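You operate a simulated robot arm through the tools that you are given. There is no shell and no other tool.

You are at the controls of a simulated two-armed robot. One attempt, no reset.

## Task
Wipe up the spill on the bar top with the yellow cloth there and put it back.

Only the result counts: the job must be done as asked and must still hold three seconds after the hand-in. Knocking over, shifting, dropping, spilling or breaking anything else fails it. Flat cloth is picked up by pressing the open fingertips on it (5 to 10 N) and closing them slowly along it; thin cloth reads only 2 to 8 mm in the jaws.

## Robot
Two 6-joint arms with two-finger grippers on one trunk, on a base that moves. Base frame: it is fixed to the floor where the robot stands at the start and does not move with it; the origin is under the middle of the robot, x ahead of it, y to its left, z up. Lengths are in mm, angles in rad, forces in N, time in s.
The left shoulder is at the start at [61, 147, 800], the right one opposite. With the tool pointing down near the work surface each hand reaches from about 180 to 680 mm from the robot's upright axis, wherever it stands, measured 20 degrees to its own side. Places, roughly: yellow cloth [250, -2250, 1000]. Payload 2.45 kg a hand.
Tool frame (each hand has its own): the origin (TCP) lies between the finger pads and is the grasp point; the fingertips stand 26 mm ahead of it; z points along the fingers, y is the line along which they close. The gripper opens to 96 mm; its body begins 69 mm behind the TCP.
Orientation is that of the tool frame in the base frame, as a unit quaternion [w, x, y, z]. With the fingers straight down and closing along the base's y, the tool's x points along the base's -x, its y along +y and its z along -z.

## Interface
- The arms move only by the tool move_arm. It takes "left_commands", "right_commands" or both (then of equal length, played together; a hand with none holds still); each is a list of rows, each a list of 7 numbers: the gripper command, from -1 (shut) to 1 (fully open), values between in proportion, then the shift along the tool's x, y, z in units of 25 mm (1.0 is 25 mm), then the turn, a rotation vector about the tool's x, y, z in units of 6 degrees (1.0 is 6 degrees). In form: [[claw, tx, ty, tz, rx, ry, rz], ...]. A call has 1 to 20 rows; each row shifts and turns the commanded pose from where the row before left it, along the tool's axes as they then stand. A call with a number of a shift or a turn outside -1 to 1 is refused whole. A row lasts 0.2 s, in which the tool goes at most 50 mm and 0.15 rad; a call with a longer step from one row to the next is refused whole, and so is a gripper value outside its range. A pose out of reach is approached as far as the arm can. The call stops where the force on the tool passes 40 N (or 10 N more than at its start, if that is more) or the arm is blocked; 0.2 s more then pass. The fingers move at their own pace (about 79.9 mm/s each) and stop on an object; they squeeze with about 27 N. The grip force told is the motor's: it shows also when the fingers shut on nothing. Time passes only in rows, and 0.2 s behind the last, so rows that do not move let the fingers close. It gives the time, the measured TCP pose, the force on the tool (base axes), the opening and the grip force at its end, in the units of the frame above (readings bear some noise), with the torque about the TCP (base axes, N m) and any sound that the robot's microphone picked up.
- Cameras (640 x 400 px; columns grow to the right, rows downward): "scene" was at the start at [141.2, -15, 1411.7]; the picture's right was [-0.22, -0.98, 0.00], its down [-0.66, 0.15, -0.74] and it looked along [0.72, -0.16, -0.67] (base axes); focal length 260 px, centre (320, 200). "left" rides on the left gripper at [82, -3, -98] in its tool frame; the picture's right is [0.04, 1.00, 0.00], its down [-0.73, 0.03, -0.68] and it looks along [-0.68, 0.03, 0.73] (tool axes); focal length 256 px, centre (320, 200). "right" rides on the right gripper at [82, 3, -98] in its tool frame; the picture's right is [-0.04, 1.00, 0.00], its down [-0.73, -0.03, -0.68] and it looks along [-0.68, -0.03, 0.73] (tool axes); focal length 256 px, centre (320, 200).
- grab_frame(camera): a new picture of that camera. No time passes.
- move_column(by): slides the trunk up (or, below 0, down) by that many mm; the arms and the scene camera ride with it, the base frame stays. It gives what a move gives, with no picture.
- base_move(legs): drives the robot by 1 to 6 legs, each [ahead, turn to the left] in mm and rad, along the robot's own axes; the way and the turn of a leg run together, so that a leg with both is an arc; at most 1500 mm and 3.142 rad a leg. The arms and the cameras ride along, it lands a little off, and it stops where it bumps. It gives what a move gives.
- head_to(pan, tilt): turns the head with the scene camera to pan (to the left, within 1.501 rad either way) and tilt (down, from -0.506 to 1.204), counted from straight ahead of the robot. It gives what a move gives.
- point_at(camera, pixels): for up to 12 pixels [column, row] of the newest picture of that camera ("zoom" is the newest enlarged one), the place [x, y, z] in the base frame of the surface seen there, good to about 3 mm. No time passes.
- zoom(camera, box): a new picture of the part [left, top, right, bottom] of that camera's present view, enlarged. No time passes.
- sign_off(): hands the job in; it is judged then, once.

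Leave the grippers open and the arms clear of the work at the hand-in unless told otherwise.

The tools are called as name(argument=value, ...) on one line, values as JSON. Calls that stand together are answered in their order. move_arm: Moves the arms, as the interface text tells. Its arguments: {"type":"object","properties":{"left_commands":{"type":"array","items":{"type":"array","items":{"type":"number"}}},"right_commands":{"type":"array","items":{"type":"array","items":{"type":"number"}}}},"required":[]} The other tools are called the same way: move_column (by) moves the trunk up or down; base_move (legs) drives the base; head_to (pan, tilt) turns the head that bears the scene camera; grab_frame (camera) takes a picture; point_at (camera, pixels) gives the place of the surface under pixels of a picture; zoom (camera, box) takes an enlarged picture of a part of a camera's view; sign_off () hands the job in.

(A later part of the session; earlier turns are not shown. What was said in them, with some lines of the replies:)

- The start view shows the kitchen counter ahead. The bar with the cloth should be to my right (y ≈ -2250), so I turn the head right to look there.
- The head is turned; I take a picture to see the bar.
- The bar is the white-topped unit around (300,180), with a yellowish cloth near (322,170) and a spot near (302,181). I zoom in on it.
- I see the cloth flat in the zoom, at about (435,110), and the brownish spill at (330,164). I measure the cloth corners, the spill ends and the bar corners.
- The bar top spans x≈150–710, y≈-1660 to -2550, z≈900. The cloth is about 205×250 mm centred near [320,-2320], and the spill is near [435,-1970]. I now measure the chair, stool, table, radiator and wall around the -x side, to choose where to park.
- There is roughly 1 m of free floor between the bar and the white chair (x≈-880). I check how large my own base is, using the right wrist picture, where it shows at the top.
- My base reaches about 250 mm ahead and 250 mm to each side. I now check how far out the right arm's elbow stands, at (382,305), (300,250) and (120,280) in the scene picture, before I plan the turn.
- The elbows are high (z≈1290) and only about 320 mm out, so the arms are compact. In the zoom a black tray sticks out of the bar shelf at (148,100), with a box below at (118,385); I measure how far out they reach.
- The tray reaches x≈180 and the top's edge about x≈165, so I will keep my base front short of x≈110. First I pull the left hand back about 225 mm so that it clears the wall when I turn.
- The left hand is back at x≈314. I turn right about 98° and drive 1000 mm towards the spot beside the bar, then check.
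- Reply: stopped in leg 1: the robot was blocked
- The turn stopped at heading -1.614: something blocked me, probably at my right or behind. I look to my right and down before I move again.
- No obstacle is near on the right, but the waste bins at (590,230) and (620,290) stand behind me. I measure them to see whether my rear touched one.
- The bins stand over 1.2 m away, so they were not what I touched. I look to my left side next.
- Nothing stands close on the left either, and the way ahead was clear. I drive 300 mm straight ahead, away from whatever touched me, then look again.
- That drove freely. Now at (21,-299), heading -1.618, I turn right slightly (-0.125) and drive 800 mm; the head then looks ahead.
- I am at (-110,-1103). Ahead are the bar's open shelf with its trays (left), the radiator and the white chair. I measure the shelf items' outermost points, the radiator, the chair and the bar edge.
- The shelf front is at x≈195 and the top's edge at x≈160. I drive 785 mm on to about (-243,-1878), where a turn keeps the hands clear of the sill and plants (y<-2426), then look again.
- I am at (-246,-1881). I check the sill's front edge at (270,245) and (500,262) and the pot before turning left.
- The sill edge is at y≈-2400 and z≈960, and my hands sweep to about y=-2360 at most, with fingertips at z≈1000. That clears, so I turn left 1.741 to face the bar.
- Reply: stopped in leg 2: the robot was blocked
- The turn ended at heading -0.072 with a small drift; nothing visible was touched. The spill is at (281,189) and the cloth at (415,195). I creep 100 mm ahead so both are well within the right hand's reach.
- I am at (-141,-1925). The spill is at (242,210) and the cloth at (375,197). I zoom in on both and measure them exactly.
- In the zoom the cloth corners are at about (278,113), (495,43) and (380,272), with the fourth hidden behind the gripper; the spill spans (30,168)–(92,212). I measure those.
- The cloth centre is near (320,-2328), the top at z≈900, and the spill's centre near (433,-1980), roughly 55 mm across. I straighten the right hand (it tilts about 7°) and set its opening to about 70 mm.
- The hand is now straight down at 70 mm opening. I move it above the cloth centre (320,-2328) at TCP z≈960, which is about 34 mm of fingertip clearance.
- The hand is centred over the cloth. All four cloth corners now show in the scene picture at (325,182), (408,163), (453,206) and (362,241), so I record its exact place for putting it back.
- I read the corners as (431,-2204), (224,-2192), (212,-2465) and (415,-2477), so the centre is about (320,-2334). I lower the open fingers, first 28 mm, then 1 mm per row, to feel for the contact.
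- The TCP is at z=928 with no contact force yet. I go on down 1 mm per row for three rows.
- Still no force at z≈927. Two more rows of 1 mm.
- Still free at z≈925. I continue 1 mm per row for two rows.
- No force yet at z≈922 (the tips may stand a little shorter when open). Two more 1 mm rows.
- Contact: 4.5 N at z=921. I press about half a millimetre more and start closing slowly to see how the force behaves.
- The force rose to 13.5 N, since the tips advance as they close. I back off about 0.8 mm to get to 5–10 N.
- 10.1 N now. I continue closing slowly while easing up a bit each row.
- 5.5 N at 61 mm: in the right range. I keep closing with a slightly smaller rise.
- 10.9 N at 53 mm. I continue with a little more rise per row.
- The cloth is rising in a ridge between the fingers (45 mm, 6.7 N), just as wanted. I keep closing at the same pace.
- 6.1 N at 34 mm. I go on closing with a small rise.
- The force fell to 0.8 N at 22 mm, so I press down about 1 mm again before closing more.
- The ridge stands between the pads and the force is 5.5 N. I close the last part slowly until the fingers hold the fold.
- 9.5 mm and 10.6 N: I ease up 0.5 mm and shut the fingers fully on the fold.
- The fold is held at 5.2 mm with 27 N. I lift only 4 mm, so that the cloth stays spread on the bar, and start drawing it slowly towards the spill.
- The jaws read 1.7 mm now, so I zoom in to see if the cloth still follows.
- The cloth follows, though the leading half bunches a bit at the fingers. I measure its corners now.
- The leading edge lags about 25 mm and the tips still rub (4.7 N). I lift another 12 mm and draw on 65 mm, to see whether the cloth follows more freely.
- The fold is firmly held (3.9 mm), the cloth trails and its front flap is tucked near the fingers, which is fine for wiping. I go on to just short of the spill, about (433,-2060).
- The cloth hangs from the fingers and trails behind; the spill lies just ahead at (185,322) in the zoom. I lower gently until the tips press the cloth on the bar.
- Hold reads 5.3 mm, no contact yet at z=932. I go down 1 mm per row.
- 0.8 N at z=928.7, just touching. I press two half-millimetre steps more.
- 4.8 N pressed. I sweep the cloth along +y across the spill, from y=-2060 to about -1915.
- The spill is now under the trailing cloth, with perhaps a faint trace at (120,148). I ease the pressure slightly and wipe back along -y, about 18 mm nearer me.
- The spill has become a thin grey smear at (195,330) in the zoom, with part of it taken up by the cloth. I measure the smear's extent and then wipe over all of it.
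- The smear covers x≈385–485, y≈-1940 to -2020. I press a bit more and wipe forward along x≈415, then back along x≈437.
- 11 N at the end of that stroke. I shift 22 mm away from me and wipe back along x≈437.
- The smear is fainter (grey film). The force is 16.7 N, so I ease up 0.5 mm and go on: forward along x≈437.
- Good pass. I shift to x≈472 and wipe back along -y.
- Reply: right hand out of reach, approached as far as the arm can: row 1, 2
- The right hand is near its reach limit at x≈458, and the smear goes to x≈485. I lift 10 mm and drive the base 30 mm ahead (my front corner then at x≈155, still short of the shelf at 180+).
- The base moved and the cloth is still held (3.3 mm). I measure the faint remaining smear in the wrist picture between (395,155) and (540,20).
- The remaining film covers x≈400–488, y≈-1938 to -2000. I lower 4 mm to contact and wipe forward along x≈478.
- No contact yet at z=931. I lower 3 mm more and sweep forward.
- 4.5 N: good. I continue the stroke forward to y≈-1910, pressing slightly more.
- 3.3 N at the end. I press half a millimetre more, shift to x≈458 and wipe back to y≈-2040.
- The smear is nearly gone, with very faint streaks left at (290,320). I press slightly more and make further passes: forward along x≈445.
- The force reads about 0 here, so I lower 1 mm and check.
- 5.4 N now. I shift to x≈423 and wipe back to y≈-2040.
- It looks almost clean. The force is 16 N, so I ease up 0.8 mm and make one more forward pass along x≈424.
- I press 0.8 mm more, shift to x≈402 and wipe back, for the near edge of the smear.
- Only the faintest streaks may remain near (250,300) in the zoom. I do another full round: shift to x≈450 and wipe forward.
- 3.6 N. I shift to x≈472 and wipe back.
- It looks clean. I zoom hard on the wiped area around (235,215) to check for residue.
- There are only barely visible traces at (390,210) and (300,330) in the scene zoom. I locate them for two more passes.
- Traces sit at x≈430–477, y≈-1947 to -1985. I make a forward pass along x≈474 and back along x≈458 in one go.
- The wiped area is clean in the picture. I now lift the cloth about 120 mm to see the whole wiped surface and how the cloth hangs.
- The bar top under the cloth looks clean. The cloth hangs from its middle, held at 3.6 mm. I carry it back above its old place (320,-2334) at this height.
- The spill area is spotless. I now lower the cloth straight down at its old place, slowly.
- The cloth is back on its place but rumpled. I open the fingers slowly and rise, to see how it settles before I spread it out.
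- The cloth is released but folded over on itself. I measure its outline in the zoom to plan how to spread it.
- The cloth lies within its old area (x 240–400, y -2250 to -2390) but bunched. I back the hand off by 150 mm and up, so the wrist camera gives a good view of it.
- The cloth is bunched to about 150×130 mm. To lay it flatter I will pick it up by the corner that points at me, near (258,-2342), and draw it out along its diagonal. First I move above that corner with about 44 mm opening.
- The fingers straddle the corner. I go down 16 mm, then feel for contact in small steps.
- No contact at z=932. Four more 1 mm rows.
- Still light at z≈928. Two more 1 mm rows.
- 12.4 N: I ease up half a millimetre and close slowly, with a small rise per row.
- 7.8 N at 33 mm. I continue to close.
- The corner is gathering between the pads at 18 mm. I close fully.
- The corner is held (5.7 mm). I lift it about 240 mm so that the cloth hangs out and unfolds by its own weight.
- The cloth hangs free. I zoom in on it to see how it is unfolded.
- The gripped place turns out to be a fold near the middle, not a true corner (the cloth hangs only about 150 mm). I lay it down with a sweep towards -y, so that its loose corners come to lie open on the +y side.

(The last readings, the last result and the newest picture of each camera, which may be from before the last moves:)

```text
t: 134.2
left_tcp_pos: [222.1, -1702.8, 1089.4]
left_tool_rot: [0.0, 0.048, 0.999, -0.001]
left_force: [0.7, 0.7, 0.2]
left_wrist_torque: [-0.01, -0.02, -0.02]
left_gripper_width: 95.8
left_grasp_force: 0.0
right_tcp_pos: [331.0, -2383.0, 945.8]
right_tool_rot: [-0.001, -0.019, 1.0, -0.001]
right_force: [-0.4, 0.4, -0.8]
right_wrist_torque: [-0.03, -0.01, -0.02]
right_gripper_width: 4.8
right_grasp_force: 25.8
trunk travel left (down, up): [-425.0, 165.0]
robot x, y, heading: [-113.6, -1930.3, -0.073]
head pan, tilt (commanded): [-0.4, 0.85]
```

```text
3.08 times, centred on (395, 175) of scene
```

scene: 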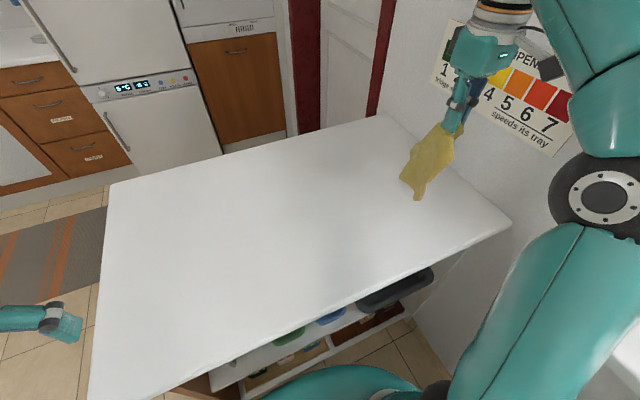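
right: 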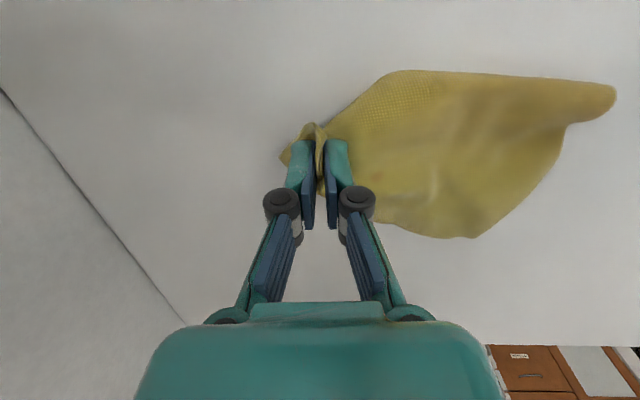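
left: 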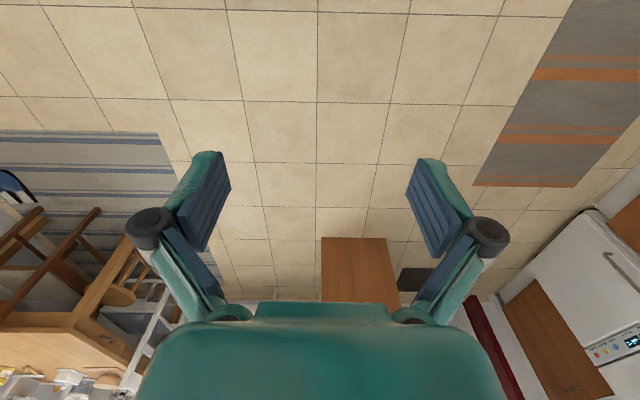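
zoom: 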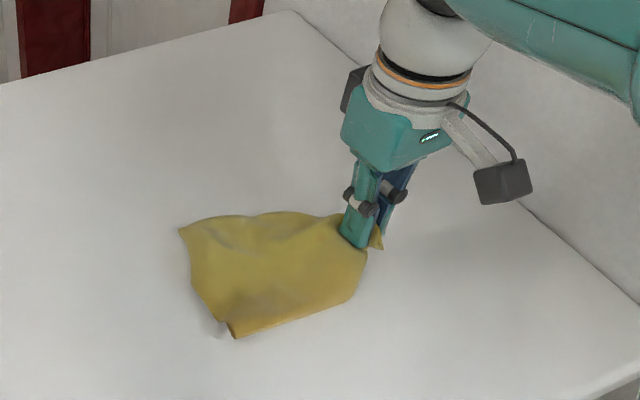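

That laid it out much flatter. I measure the outline at (182,231), (236,334), (205,305), (362,255), (345,300) and (265,213).

point_at(camera="zoom", pixels=[[184, 232], [237, 333], [200, 295], [362, 262], [345, 298], [268, 215], [330, 218], [280, 270], [380, 245]])

```text
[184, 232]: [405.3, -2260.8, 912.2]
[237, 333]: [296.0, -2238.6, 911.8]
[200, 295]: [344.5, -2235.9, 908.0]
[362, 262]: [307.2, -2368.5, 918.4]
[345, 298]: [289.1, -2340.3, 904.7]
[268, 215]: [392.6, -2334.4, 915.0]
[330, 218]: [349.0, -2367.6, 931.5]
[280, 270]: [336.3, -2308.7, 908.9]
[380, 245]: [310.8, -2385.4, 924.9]
```

It is neat but still folded over (about 115×150 mm). I release it here, rise, and look from above for a true corner to draw out.

move_arm(right_commands=[[-1, 0, 0, 0.3, 0, 0, 0], [-1, 0, 0, 0.2, 0, 0, 0], [-0.8, 0, 0, 0, 0, 0, 0], [-0.6, 0, 0, 0, 0, 0, 0], [-0.4, 0, 0, 0, 0, 0, 0], [-0.2, 0, 0, 0, 0, 0, 0], [-0.1, 0, 0, 0, 0, 0, 0], [-0.1, 0, 0, -0.4, 0, 0, 0], [-0.1, 0.3, 0, -0.6, 0, 0, 0], [-0.1, 0.6, 0.2, -0.6, 0, 0, 0], [-0.1, 0.6, 0.2, -0.6, 0, 0, 0], [-0.1, 0.6, 0.2, -0.6, 0, 0, 0], [-0.1, 0.6, 0.2, -0.6, 0, 0, 0], [-0.1, 0.6, 0.2, -0.6, 0, 0, 0], [-0.1, 0.6, 0.2, -0.3, 0, 0, 0], [-0.1, 0.6, 0.2, 0, 0, 0, 0], [-0.1, 0.6, 0.2, 0, 0, 0, 0], [-0.1, 0.6, 0.2, 0, 0, 0, 0]])

zoom(camera="right", box=[220, 60, 480, 240])

zoom(camera="scene", box=[340, 140, 450, 225])

```text
t: 138.0
left_tcp_pos: [222.0, -1701.7, 1088.6]
left_tool_rot: [0.0, 0.048, 0.999, 0.0]
left_force: [0.0, 0.0, 0.2]
left_wrist_torque: [-0.01, -0.01, 0.02]
left_gripper_width: 95.8
left_grasp_force: 0.1
right_tcp_pos: [188.5, -2345.0, 1040.5]
right_tool_rot: [0.0, -0.019, 1.0, -0.001]
right_force: [-0.5, 0.4, 0.1]
right_wrist_torque: [-0.01, -0.02, -0.02]
right_gripper_width: 43.3
right_grasp_force: 0.1
trunk travel left (down, up): [-425.0, 165.0]
robot x, y, heading: [-114.4, -1927.6, -0.073]
head pan, tilt (commanded): [-0.4, 0.85]
```

```text
2.22 times, centred on (350, 150) of right
```

zoom: 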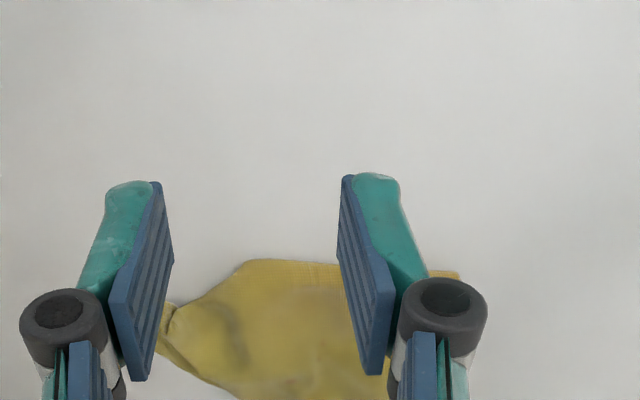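

```text
4.71 times, centred on (395, 182) of scene
```

zoom: 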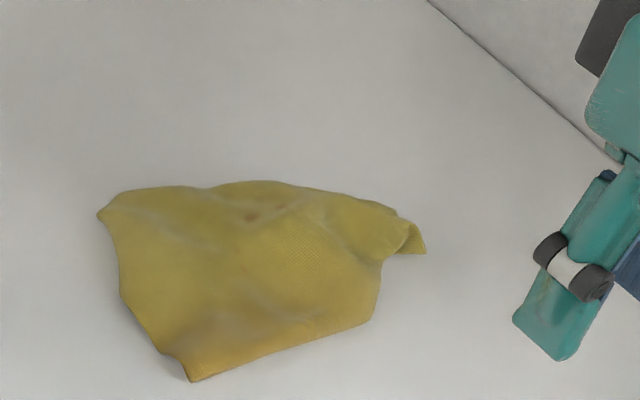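

The cloth now lies neat and low, still folded double. I measure its outline again.

point_at(camera="zoom", pixels=[[100, 214], [191, 376], [122, 292], [423, 250], [372, 316], [265, 184], [385, 207], [280, 350], [250, 270], [180, 188], [200, 260], [310, 270]])

```text
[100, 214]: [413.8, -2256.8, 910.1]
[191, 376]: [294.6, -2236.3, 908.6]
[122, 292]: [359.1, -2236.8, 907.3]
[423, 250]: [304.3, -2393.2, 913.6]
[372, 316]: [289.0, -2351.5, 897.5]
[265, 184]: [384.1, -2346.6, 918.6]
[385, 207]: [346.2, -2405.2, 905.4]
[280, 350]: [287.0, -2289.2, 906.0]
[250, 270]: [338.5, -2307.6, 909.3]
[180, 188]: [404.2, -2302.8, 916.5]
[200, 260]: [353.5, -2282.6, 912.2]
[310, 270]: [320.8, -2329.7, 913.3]
```

I zoom in closely on the two +y corners at scene about (357,185) and (373,220) to see their layers.

zoom(camera="scene", box=[352, 170, 402, 225])

head_to(pan=-0.55, tilt=0.95)

grab_frame(camera="scene")

```text
7.27 times, centred on (377, 198) of scene
```

zoom: 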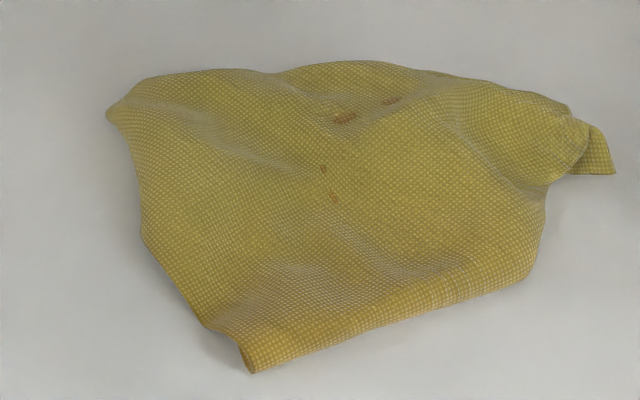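

```text
t: 138.7
left_tcp_pos: [221.7, -1701.8, 1089.1]
left_tool_rot: [0.0, 0.048, 0.999, -0.001]
left_force: [0.8, 0.1, -0.1]
left_wrist_torque: [0.0, -0.01, 0.0]
left_gripper_width: 95.9
left_grasp_force: 0.0
right_tcp_pos: [188.1, -2345.0, 1040.8]
right_tool_rot: [-0.001, -0.019, 1.0, 0.0]
right_force: [0.2, 0.0, 0.1]
right_wrist_torque: [0.02, 0.02, -0.01]
right_gripper_width: 43.0
right_grasp_force: 0.0
trunk travel left (down, up): [-425.0, 165.0]
robot x, y, heading: [-115.1, -1927.3, -0.07]
head pan, tilt (commanded): [-0.55, 0.949]
```

```text
taken
```

scene: 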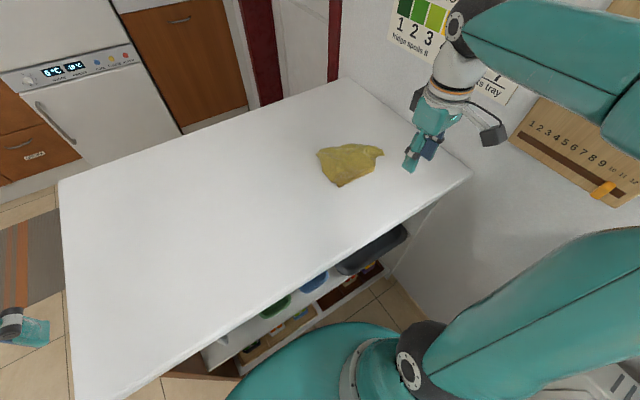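

The cloth lies flat in a few layers, centred near (345,-2312), about 30 mm off its old centre. I make one more try at spreading it: I go for the corner at (295,-2236), placing the fingers about (310,-2253).

move_arm(right_commands=[[-0.08, -0.502, 0.349, 0.2, 0, 0, 0], [-0.08, -0.502, 0.349, 0.35, 0, 0, 0], [-0.08, -0.502, 0.349, 0.35, 0, 0, 0], [-0.08, -0.502, 0.349, 0.35, 0, 0, 0], [-0.08, -0.502, 0.349, 0.35, 0, 0, 0], [-0.08, -0.502, 0.349, 0.4, 0, 0, 0], [-0.08, -0.502, 0.349, 0.4, 0, 0, 0], [-0.08, -0.502, 0.349, 0.4, 0, 0, 0], [-0.08, -0.502, 0.349, 0.4, 0, 0, 0], [-0.08, -0.502, 0.349, 0.4, 0, 0, 0], [-0.08, 0, 0, 0, 0, 0, 0]])

grab_frame(camera="right")

zoom(camera="scene", box=[290, 110, 410, 210])

```text
t: 141.1
left_tcp_pos: [222.6, -1703.0, 1089.1]
left_tool_rot: [0.0, 0.048, 0.999, -0.001]
left_force: [0.8, 0.0, -0.3]
left_wrist_torque: [0.0, 0.02, -0.01]
left_gripper_width: 95.9
left_grasp_force: 0.0
right_tcp_pos: [310.6, -2253.3, 951.1]
right_tool_rot: [0.001, -0.019, 1.0, 0.0]
right_force: [-1.0, 0.3, -0.6]
right_wrist_torque: [0.0, 0.0, 0.0]
right_gripper_width: 44.2
right_grasp_force: 0.0
trunk travel left (down, up): [-425.0, 165.0]
robot x, y, heading: [-116.3, -1926.9, -0.066]
head pan, tilt (commanded): [-0.55, 0.949]
```

```text
taken
```

right: 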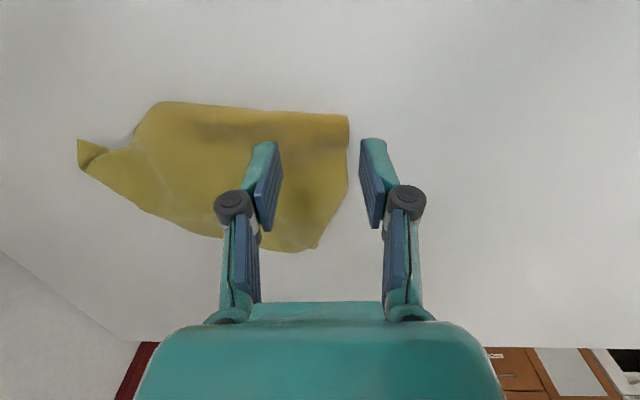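

```text
4.00 times, centred on (350, 160) of scene
```

zoom: 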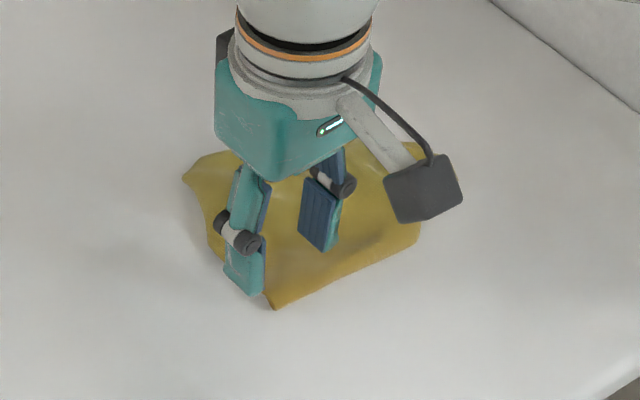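

The +y finger stands just outside the hem and the other over the cloth. I go down and feel for contact.

move_arm(right_commands=[[-0.08, 0, 0, 0.3, 0, 0, 0], [-0.08, 0, 0, 0.3, 0, 0, 0], [-0.08, 0, 0, 0.1, 0, 0, 0], [-0.08, 0, 0, 0.06, 0, 0, 0]])

```text
t: 142.1
left_tcp_pos: [223.3, -1702.3, 1088.5]
left_tool_rot: [0.0, 0.048, 0.999, -0.001]
left_force: [0.9, 0.2, -0.6]
left_wrist_torque: [0.0, -0.01, 0.02]
left_gripper_width: 95.8
left_grasp_force: 0.1
right_tcp_pos: [311.1, -2252.5, 931.4]
right_tool_rot: [-0.001, -0.019, 1.0, -0.001]
right_force: [0.7, 0.6, -0.2]
right_wrist_torque: [0.03, 0.01, -0.02]
right_gripper_width: 44.2
right_grasp_force: 0.1
trunk travel left (down, up): [-425.0, 165.0]
robot x, y, heading: [-111.3, -1931.1, -0.072]
head pan, tilt (commanded): [-0.55, 0.949]
```

Free at z=931. I lower 1 mm per row, five rows.

move_arm(right_commands=[[-0.08, 0, 0, 0.04, 0, 0, 0], [-0.08, 0, 0, 0.04, 0, 0, 0], [-0.08, 0, 0, 0.04, 0, 0, 0], [-0.08, 0, 0, 0.04, 0, 0, 0], [-0.08, 0, 0, 0.02, 0, 0, 0]])

```text
t: 143.3
left_tcp_pos: [221.7, -1701.6, 1088.3]
left_tool_rot: [0.001, 0.048, 0.999, -0.001]
left_force: [-0.2, -0.6, -0.2]
left_wrist_torque: [-0.02, 0.03, -0.02]
left_gripper_width: 95.9
left_grasp_force: 0.2
right_tcp_pos: [309.8, -2252.6, 927.7]
right_tool_rot: [0.0, -0.019, 1.0, 0.0]
right_force: [0.0, 0.6, 1.9]
right_wrist_torque: [-0.05, -0.01, 0.02]
right_gripper_width: 44.3
right_grasp_force: 0.4
trunk travel left (down, up): [-425.0, 165.0]
robot x, y, heading: [-115.3, -1927.9, -0.07]
head pan, tilt (commanded): [-0.55, 0.949]
```

Touching (1.9 N). I press 0.8 mm more and start closing slowly.

move_arm(right_commands=[[-0.08, 0, 0, 0.03, 0, 0, 0], [-0.12, 0, 0, 0, 0, 0, 0], [-0.16, 0, 0, -0.008, 0, 0, 0], [-0.2, 0, 0, -0.01, 0, 0, 0], [-0.24, 0, 0, -0.01, 0, 0, 0]])

```text
t: 144.5
left_tcp_pos: [222.4, -1701.4, 1089.7]
left_tool_rot: [0.0, 0.048, 0.999, -0.001]
left_force: [-0.5, 0.1, -0.2]
left_wrist_torque: [-0.03, 0.0, -0.03]
left_gripper_width: 96.2
left_grasp_force: 0.1
right_tcp_pos: [310.4, -2253.2, 928.0]
right_tool_rot: [0.0, -0.018, 1.0, 0.0]
right_force: [-0.3, -3.0, 7.1]
right_wrist_torque: [-0.31, -0.04, -0.02]
right_gripper_width: 39.3
right_grasp_force: 2.5
trunk travel left (down, up): [-425.0, 165.0]
robot x, y, heading: [-115.3, -1930.6, -0.072]
head pan, tilt (commanded): [-0.55, 0.949]
```

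7.1 N at 39 mm. I continue closing.

move_arm(right_commands=[[-0.28, 0, 0, -0.01, 0, 0, 0], [-0.33, 0, 0, -0.01, 0, 0, 0], [-0.38, 0, 0, -0.01, 0, 0, 0], [-0.43, 0, 0, -0.01, 0, 0, 0], [-0.48, 0, 0, -0.006, 0, 0, 0], [-0.53, 0, 0, -0.006, 0, 0, 0]])

grab_frame(camera="right")

```text
t: 145.9
left_tcp_pos: [221.5, -1703.0, 1089.4]
left_tool_rot: [0.0, 0.048, 0.999, -0.001]
left_force: [0.0, 1.0, -0.1]
left_wrist_torque: [-0.01, 0.02, -0.01]
left_gripper_width: 96.0
left_grasp_force: 0.1
right_tcp_pos: [309.9, -2252.4, 928.2]
right_tool_rot: [-0.001, -0.019, 1.0, 0.0]
right_force: [0.4, 0.6, 6.5]
right_wrist_torque: [-0.12, -0.02, -0.03]
right_gripper_width: 22.5
right_grasp_force: 0.0
trunk travel left (down, up): [-425.0, 165.0]
robot x, y, heading: [-112.1, -1926.7, -0.072]
head pan, tilt (commanded): [-0.55, 0.949]
```

```text
taken
```

right: 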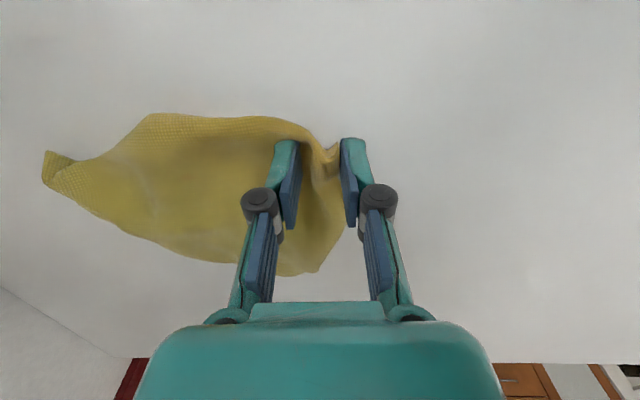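

The corner gathers well. I close fully.

move_arm(right_commands=[[-0.58, 0, 0, 0, 0, 0, 0], [-0.63, 0, 0, 0, 0, 0, 0], [-0.68, 0, 0, 0, 0, 0, 0], [-0.74, 0, 0, 0, 0, 0, 0], [-0.8, 0, 0, 0, 0, 0, 0], [-0.86, 0, 0, 0, 0, 0, 0], [-0.92, 0, 0, 0, 0, 0, 0], [-1, 0, 0, 0, 0, 0, 0], [-1, 0, 0, 0, 0, 0, 0], [-1, 0, 0, 0, 0, 0, 0]])

grab_frame(camera="right")

zoom(camera="scene", box=[290, 110, 410, 210])

```text
t: 148.1
left_tcp_pos: [221.4, -1701.0, 1087.1]
left_tool_rot: [0.0, 0.048, 0.999, -0.001]
left_force: [-0.2, 0.6, 0.2]
left_wrist_torque: [-0.02, -0.03, 0.02]
left_gripper_width: 96.0
left_grasp_force: 0.1
right_tcp_pos: [310.1, -2252.1, 928.6]
right_tool_rot: [-0.001, -0.02, 1.0, 0.0]
right_force: [0.0, -0.3, 2.5]
right_wrist_torque: [0.03, -0.01, -0.01]
right_gripper_width: 1.8
right_grasp_force: 25.0
trunk travel left (down, up): [-425.0, 165.0]
robot x, y, heading: [-114.2, -1927.0, -0.07]
head pan, tilt (commanded): [-0.55, 0.949]
```

```text
taken
```

right: 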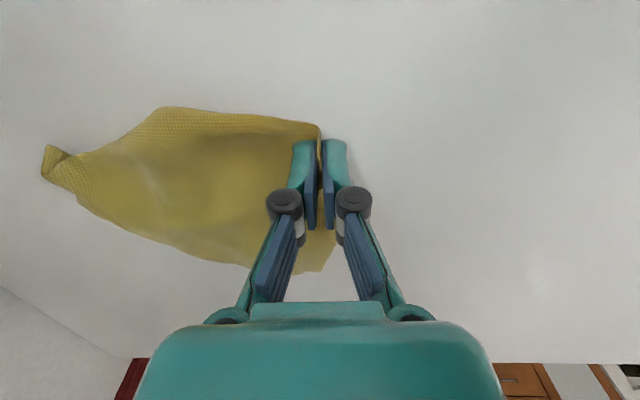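

```text
4.00 times, centred on (350, 160) of scene
```

zoom: 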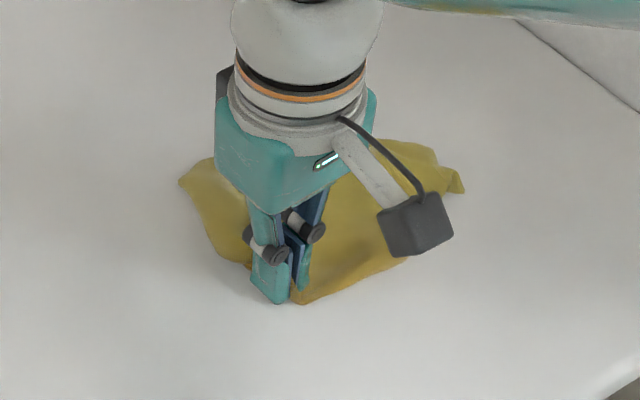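

The jaws read 1.8 mm: a thin, perhaps single layer of the hem. I lift 60 mm to see what comes up.

move_arm(right_commands=[[-1, 0, 0, -0.2, 0, 0, 0], [-1, 0, 0, -0.4, 0, 0, 0], [-1, 0, 0, -0.4, 0, 0, 0], [-1, 0, 0, -0.4, 0, 0, 0], [-1, 0, 0, -0.4, 0, 0, 0], [-1, 0, 0, -0.4, 0, 0, 0], [-1, 0, 0, -0.4, 0, 0, 0]])

grab_frame(camera="right")

zoom(camera="scene", box=[290, 90, 410, 190])

```text
t: 149.7
left_tcp_pos: [221.3, -1702.3, 1088.7]
left_tool_rot: [0.0, 0.047, 0.999, -0.001]
left_force: [0.5, -0.4, -0.1]
left_wrist_torque: [0.05, -0.03, -0.01]
left_gripper_width: 96.1
left_grasp_force: 0.1
right_tcp_pos: [310.6, -2252.3, 992.4]
right_tool_rot: [-0.001, -0.019, 1.0, 0.0]
right_force: [-0.4, 0.0, 1.4]
right_wrist_torque: [-0.06, 0.01, 0.0]
right_gripper_width: 2.8
right_grasp_force: 29.5
trunk travel left (down, up): [-425.0, 165.0]
robot x, y, heading: [-116.2, -1928.5, -0.072]
head pan, tilt (commanded): [-0.55, 0.949]
```

```text
taken
```

right: 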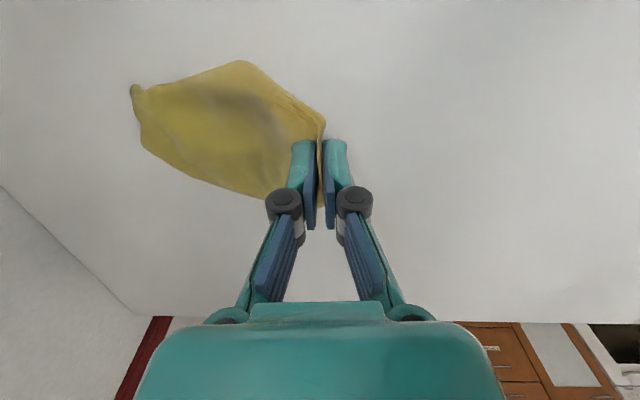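

```text
4.00 times, centred on (350, 140) of scene
```

zoom: 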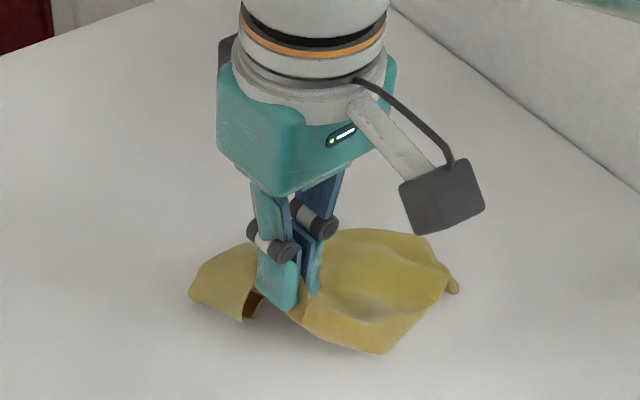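

It holds at 2.8 mm and the cloth comes up. I lift on another 150 mm and look at how it hangs.

move_arm(right_commands=[[-1, 0, 0, -0.6, 0, 0, 0], [-1, 0, 0, -0.6, 0, 0, 0], [-1, 0, 0, -0.6, 0, 0, 0], [-1, 0, 0, -0.6, 0, 0, 0], [-1, 0, 0, -0.6, 0, 0, 0], [-1, 0, 0, -0.6, 0, 0, 0], [-1, 0, 0, -0.6, 0, 0, 0], [-1, 0, 0, -0.6, 0, 0, 0], [-1, 0, 0, -0.6, 0, 0, 0], [-1, 0, 0, -0.6, 0, 0, 0], [-1, 0, 0, 0, 0, 0, 0]])

grab_frame(camera="right")

zoom(camera="scene", box=[290, 50, 430, 190])

```text
t: 152.1
left_tcp_pos: [221.8, -1701.1, 1087.8]
left_tool_rot: [0.0, 0.048, 0.999, -0.001]
left_force: [-0.4, -0.6, 0.1]
left_wrist_torque: [0.0, -0.03, 0.04]
left_gripper_width: 95.9
left_grasp_force: 0.0
right_tcp_pos: [310.6, -2252.4, 1142.0]
right_tool_rot: [0.0, -0.019, 1.0, -0.001]
right_force: [-0.5, -2.5, 0.5]
right_wrist_torque: [0.12, -0.01, -0.01]
right_gripper_width: 2.0
right_grasp_force: 23.5
trunk travel left (down, up): [-425.0, 165.0]
robot x, y, heading: [-114.9, -1928.8, -0.072]
head pan, tilt (commanded): [-0.55, 0.949]
```

```text
taken
```

right: 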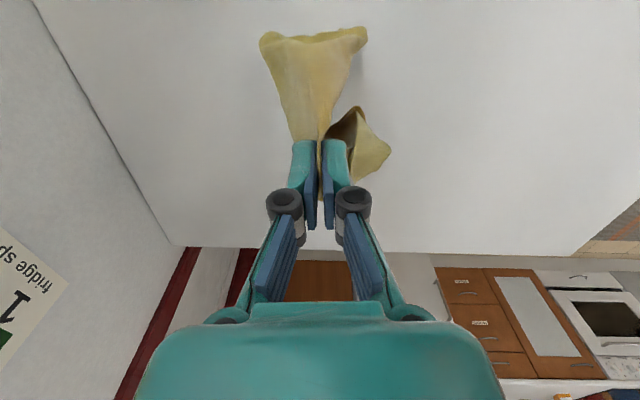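

```text
2.86 times, centred on (360, 120) of scene
```

zoom: 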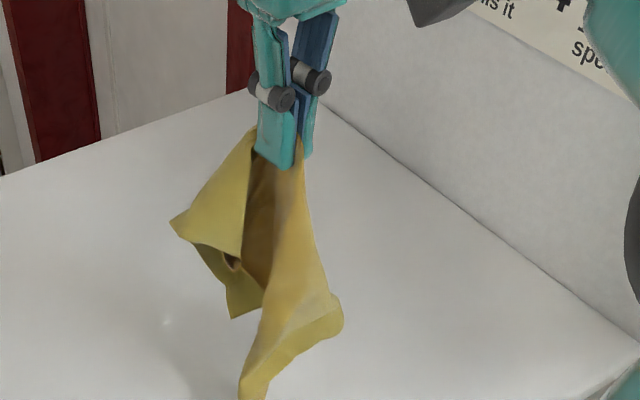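

It hangs wider now, like a tent, with corners at (172,222), (230,315), (240,395) and (340,320) in the zoom. I measure those and the counter beneath, including the small bright spot at (165,322).

point_at(camera="zoom", pixels=[[175, 222], [232, 313], [242, 392], [338, 320], [165, 322], [262, 250], [300, 230], [255, 140], [298, 145]])

zoom(camera="scene", box=[305, 140, 365, 190])

```text
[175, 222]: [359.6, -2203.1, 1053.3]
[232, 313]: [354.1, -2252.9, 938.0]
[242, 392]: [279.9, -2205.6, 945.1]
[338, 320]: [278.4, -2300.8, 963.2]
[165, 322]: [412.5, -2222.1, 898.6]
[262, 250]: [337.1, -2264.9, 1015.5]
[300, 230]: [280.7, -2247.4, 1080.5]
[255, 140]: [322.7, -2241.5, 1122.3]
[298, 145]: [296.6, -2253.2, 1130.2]
```

```text
8.00 times, centred on (335, 165) of scene
```

zoom: 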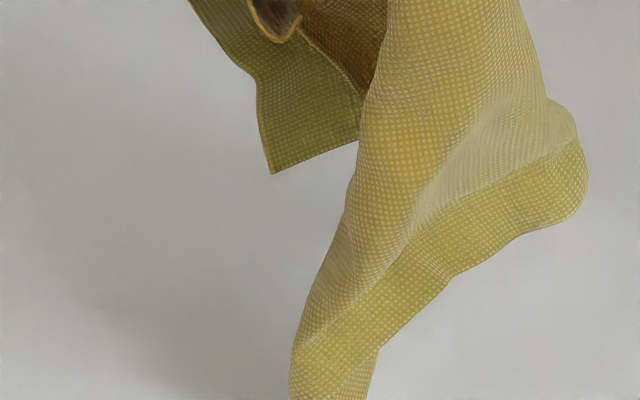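

The counter there is clean (just a glint). The cloth is again held near its middle, so I finish with the laying-down sweep that worked best: down and towards -y, so that it comes to lie centred on its old place.

move_arm(right_commands=[[-1, 0, 0, 0.8, 0, 0, 0], [-1, 0, 0, 0.8, 0, 0, 0], [-1, 0.019, -0.5, 0.55, 0, 0, 0], [-1, 0.019, -0.5, 0.55, 0, 0, 0], [-1, 0.019, -0.5, 0.55, 0, 0, 0], [-1, 0.019, -0.5, 0.55, 0, 0, 0], [-1, 0.019, -0.5, 0.55, 0, 0, 0], [-1, 0.019, -0.5, 0.55, 0, 0, 0], [-1, 0.019, -0.5, 0.55, 0, 0, 0], [-1, 0.019, -0.5, 0.55, 0, 0, 0], [-1, 0.019, -0.5, 0.55, 0, 0, 0], [-1, 0.019, -0.5, 0.55, 0, 0, 0], [-1, 0.019, -0.5, 0.55, 0, 0, 0], [-1, 0.019, -0.5, 0.5, 0, 0, 0], [-1, 0, 0, 0, 0, 0, 0]])

grab_frame(camera="right")

zoom(camera="scene", box=[280, 100, 430, 210])

```text
t: 155.3
left_tcp_pos: [221.4, -1700.9, 1088.7]
left_tool_rot: [0.0, 0.047, 0.999, 0.0]
left_force: [0.2, 1.2, -1.6]
left_wrist_torque: [-0.03, 0.0, 0.0]
left_gripper_width: 96.0
left_grasp_force: 0.0
right_tcp_pos: [309.3, -2403.6, 937.4]
right_tool_rot: [0.0, -0.019, 1.0, 0.0]
right_force: [0.9, 0.4, -0.6]
right_wrist_torque: [0.02, 0.02, 0.02]
right_gripper_width: 4.1
right_grasp_force: 26.3
trunk travel left (down, up): [-425.0, 165.0]
robot x, y, heading: [-114.4, -1928.0, -0.071]
head pan, tilt (commanded): [-0.55, 0.949]
```

```text
taken
```

right: 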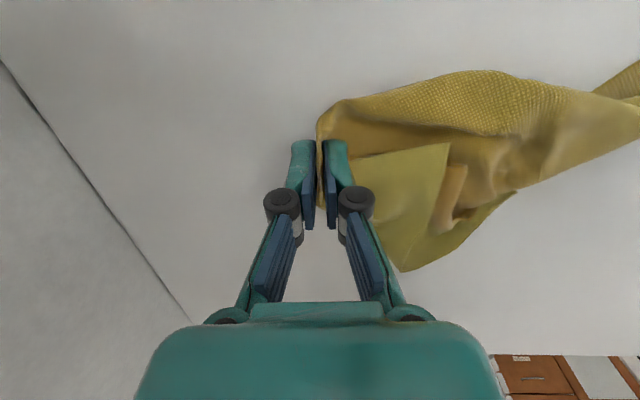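

```text
3.64 times, centred on (355, 155) of scene
```

zoom: 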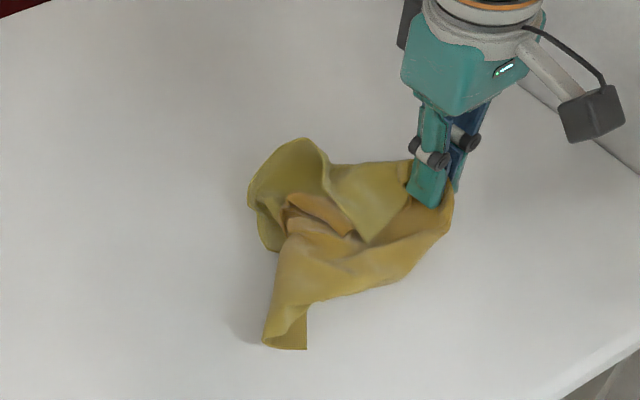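

It is laid out longer now, with a true corner of the top flap showing at (362,240) in the zoom. I lower the last 8 mm, release, and rise clear to look.

move_arm(right_commands=[[-1, 0, 0, 0.2, 0, 0, 0], [-1, 0, 0, 0.1, 0, 0, 0], [-0.8, 0, 0, 0, 0, 0, 0], [-0.6, 0, 0, 0, 0, 0, 0], [-0.4, 0, 0, 0, 0, 0, 0], [-0.3, 0, 0, 0, 0, 0, 0], [-0.3, 0, 0, -0.3, 0, 0, 0], [-0.3, 0, 0, -0.6, 0, 0, 0], [-0.3, 0.3, 0, -0.6, 0, 0, 0], [-0.3, 0.6, 0, -0.6, 0, 0, 0], [-0.3, 0.6, 0, -0.6, 0, 0, 0], [-0.3, 0.6, 0, -0.6, 0, 0, 0], [-0.3, 0.6, 0, -0.6, 0, 0, 0], [-0.3, 0.6, 0, -0.6, 0, 0, 0], [-0.3, 0.6, 0, -0.6, 0, 0, 0], [-0.3, 0.6, 0, 0, 0, 0, 0]])

grab_frame(camera="right")

zoom(camera="scene", box=[310, 120, 410, 200])

```text
t: 158.7
left_tcp_pos: [221.7, -1701.5, 1088.0]
left_tool_rot: [-0.001, 0.047, 0.999, -0.001]
left_force: [-1.3, 0.1, -0.3]
left_wrist_torque: [0.01, -0.03, 0.0]
left_gripper_width: 96.0
left_grasp_force: 0.1
right_tcp_pos: [197.0, -2405.8, 1059.7]
right_tool_rot: [-0.001, -0.02, 1.0, -0.001]
right_force: [0.3, -0.3, -0.1]
right_wrist_torque: [0.02, -0.01, 0.02]
right_gripper_width: 33.5
right_grasp_force: 0.1
trunk travel left (down, up): [-425.0, 165.0]
robot x, y, heading: [-116.1, -1929.0, -0.077]
head pan, tilt (commanded): [-0.55, 0.949]
```

```text
taken
```

right: 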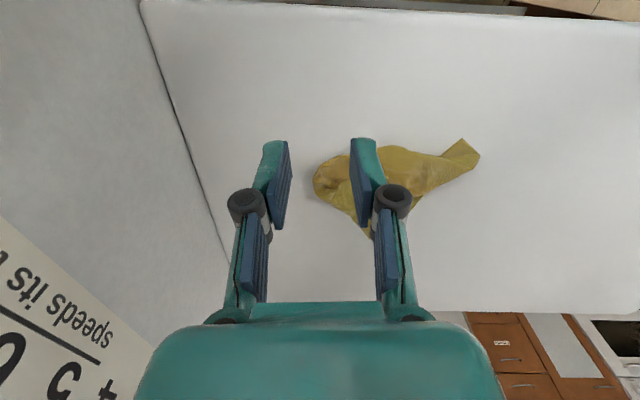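

```text
5.00 times, centred on (360, 160) of scene
```

zoom: 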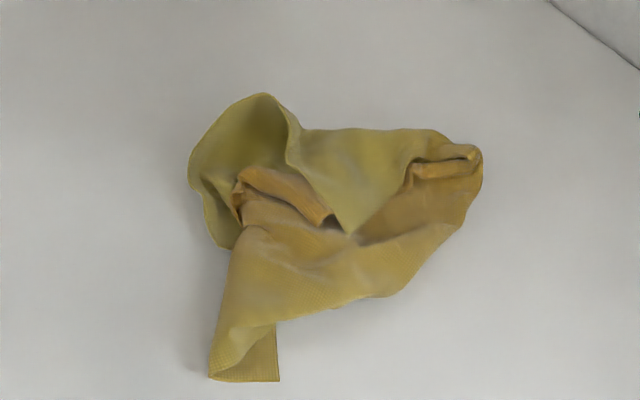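

I see a clean-side flap whose corner lies at (348,233), and a hem end at (212,376)–(278,380). I measure these and the outline.

point_at(camera="zoom", pixels=[[348, 230], [275, 378], [213, 374], [192, 180], [265, 97], [478, 162], [390, 292], [320, 150], [228, 243], [280, 180], [320, 280], [430, 135]])

```text
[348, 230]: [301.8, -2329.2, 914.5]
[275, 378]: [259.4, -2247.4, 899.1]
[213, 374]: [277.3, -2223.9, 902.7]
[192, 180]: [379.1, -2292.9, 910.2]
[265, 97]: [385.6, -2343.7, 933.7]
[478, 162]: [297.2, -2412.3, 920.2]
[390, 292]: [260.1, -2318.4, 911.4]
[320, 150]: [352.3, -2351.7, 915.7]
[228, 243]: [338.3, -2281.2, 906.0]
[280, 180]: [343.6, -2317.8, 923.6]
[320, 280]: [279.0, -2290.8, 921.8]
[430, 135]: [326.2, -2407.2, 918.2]
```

The cloth lies within its old place (x 259–386, y -2224 to -2412, centre about (320,-2325)), and the top is dry. That is where it belongs, so I leave it and draw the right hand up, back and open, away from the cloth.

move_arm(right_commands=[[0, 0, 0.3, -0.5, 0, 0, 0], [0.4, 0.3, 0.5, -0.5, 0, 0, 0], [1, 0.3, 0.5, -0.5, 0, 0, 0], [1, 0.3, 0.5, -0.3, 0, 0, 0], [1, 0.3, 0.5, 0, 0, 0, 0], [1, 0.3, 0.5, 0, 0, 0, 0], [1, 0, 0.5, 0, 0, 0, 0], [1, 0, 0.5, 0, 0, 0, 0], [1, 0, 0.5, 0, 0, 0, 0], [1, 0, 0.3, 0, 0, 0, 0], [1, 0, 0, 0, 0, 0, 0]])

grab_frame(camera="scene")

zoom(camera="scene", box=[310, 120, 410, 200])

```text
t: 161.1
left_tcp_pos: [221.1, -1701.8, 1088.2]
left_tool_rot: [0.0, 0.048, 0.999, -0.001]
left_force: [-0.1, 0.1, 1.1]
left_wrist_torque: [0.01, 0.0, 0.01]
left_gripper_width: 95.8
left_grasp_force: 0.1
right_tcp_pos: [154.9, -2293.3, 1102.4]
right_tool_rot: [-0.001, -0.02, 1.0, 0.0]
right_force: [0.9, 0.4, -0.5]
right_wrist_torque: [0.03, -0.02, 0.0]
right_gripper_width: 96.2
right_grasp_force: 0.0
trunk travel left (down, up): [-425.0, 165.0]
robot x, y, heading: [-117.5, -1925.5, -0.06]
head pan, tilt (commanded): [-0.55, 0.949]
```

```text
taken
```

scene: 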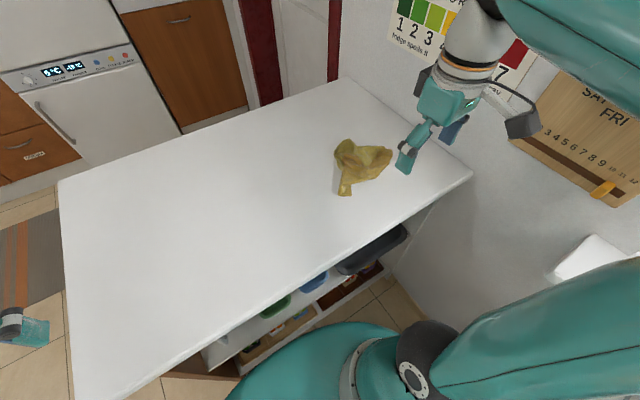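

```text
5.00 times, centred on (360, 160) of scene
```

zoom: 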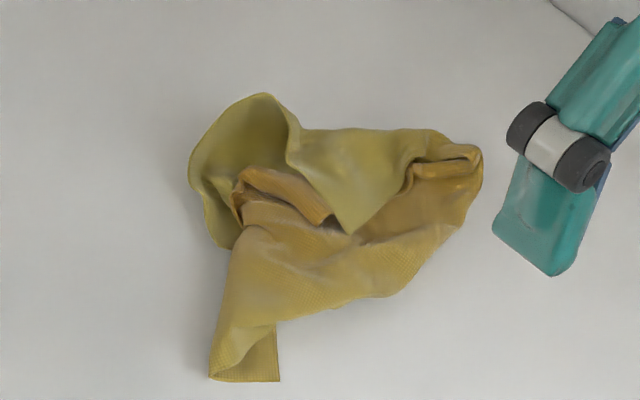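

Both hands are open and the cloth rests by itself. I back the base away 200 mm so that the arms are clear of the bar (the chair stands at x≈-880, well behind).

base_move(legs=[[-200, 0]])

head_to(pan=-0.3, tilt=0.75)

grab_frame(camera="scene")

```text
t: 162.7
left_tcp_pos: [22.2, -1688.1, 1089.2]
left_tool_rot: [0.001, 0.048, 0.999, -0.001]
left_force: [-1.0, -0.7, 0.2]
left_wrist_torque: [0.0, -0.06, 0.04]
left_gripper_width: 96.1
left_grasp_force: 0.1
right_tcp_pos: [-44.2, -2279.0, 1104.3]
right_tool_rot: [0.0, -0.019, 1.0, 0.0]
right_force: [-1.3, -0.3, -0.4]
right_wrist_torque: [0.02, -0.04, -0.03]
right_gripper_width: 96.1
right_grasp_force: 0.1
trunk travel left (down, up): [-425.0, 165.0]
robot x, y, heading: [-312.1, -1918.0, -0.07]
head pan, tilt (commanded): [-0.55, 0.949]
```

```text
t: 163.5
left_tcp_pos: [22.6, -1687.6, 1089.6]
left_tool_rot: [0.0, 0.049, 0.999, -0.001]
left_force: [-0.4, 1.1, -0.8]
left_wrist_torque: [-0.02, 0.0, 0.01]
left_gripper_width: 95.8
left_grasp_force: 0.1
right_tcp_pos: [-43.6, -2278.6, 1102.5]
right_tool_rot: [-0.002, -0.019, 1.0, -0.001]
right_force: [-1.2, 0.3, -0.3]
right_wrist_torque: [0.03, 0.0, -0.01]
right_gripper_width: 96.0
right_grasp_force: 0.0
trunk travel left (down, up): [-425.0, 165.0]
robot x, y, heading: [-311.7, -1915.2, -0.072]
head pan, tilt (commanded): [-0.3, 0.75]
```

```text
taken
```

scene: 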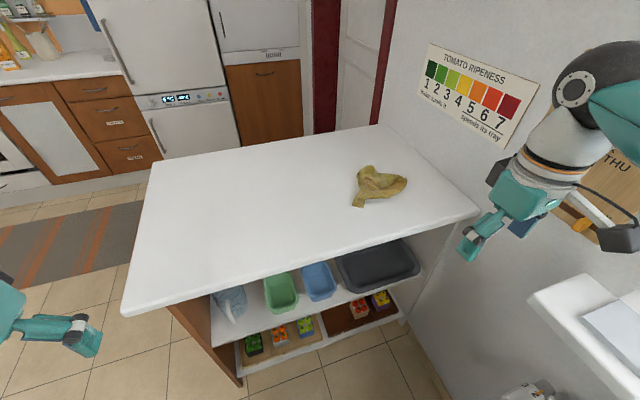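

The shelf items stand as before. I check the wiped area (around (265,190)) and the cloth (around (378,185)) one last time.

zoom(camera="scene", box=[190, 150, 330, 237])

zoom(camera="scene", box=[330, 150, 430, 220])

point_at(camera="zoom", pixels=[[165, 355], [225, 365], [160, 240], [220, 110], [480, 190], [360, 300], [300, 200], [250, 280], [400, 230]])

```text
4.57 times, centred on (260, 194) of scene
```

zoom: 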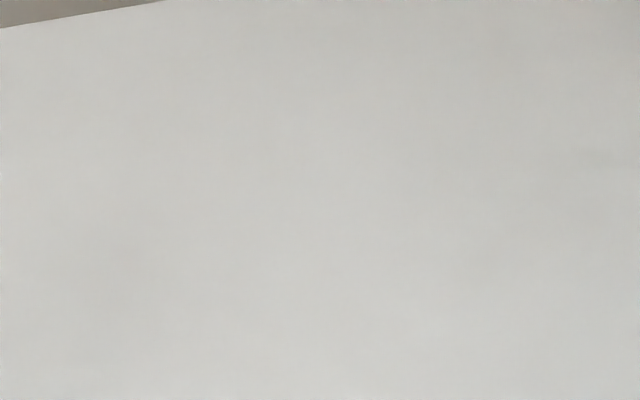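

```text
5.71 times, centred on (380, 185) of scene
```

zoom: 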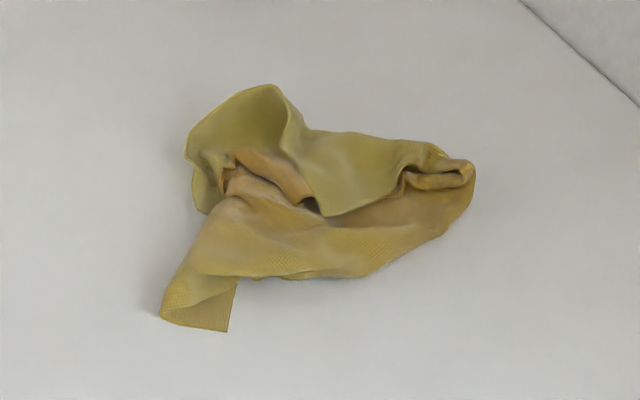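

```text
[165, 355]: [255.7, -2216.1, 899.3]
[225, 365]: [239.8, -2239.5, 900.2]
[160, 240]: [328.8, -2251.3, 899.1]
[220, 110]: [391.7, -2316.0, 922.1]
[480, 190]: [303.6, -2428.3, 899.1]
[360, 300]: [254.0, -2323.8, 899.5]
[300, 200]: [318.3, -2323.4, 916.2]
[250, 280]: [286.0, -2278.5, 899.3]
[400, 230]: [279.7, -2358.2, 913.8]
```

The bar top is spotless. The cloth lies released on its old place, centred near (320,-2325) against (320,-2334) before; it's a bit rumpled. The shelf items are untouched, and both hands are open and clear. I hand the job in.

sign_off()

```text
The job is handed in.
```

I wiped up the spill, and the cloth is back where it was, but I couldn't get it flat again. It lies rumpled and partly folded instead of spread out as it was at the start.

- **Spill:** the bar top shows no trace of it in the last close-up pictures. It took several passes, because the first ones spread it into a thin film.
- **Cloth:** its centre is near (320, -2325), about 10 mm from where it started, and all of it is on the bar. I tried twice to lay it flat, but each time the fingers caught it near the middle instead of at a corner.
- **Surroundings:** the items on the bar's shelf look as they did before. The base stopped as "blocked" during its two large turns, but I saw nothing near it either time and nothing looked moved.
- **Hand-in:** both grippers are open, and I backed the base away so the arms are clear of the bar.
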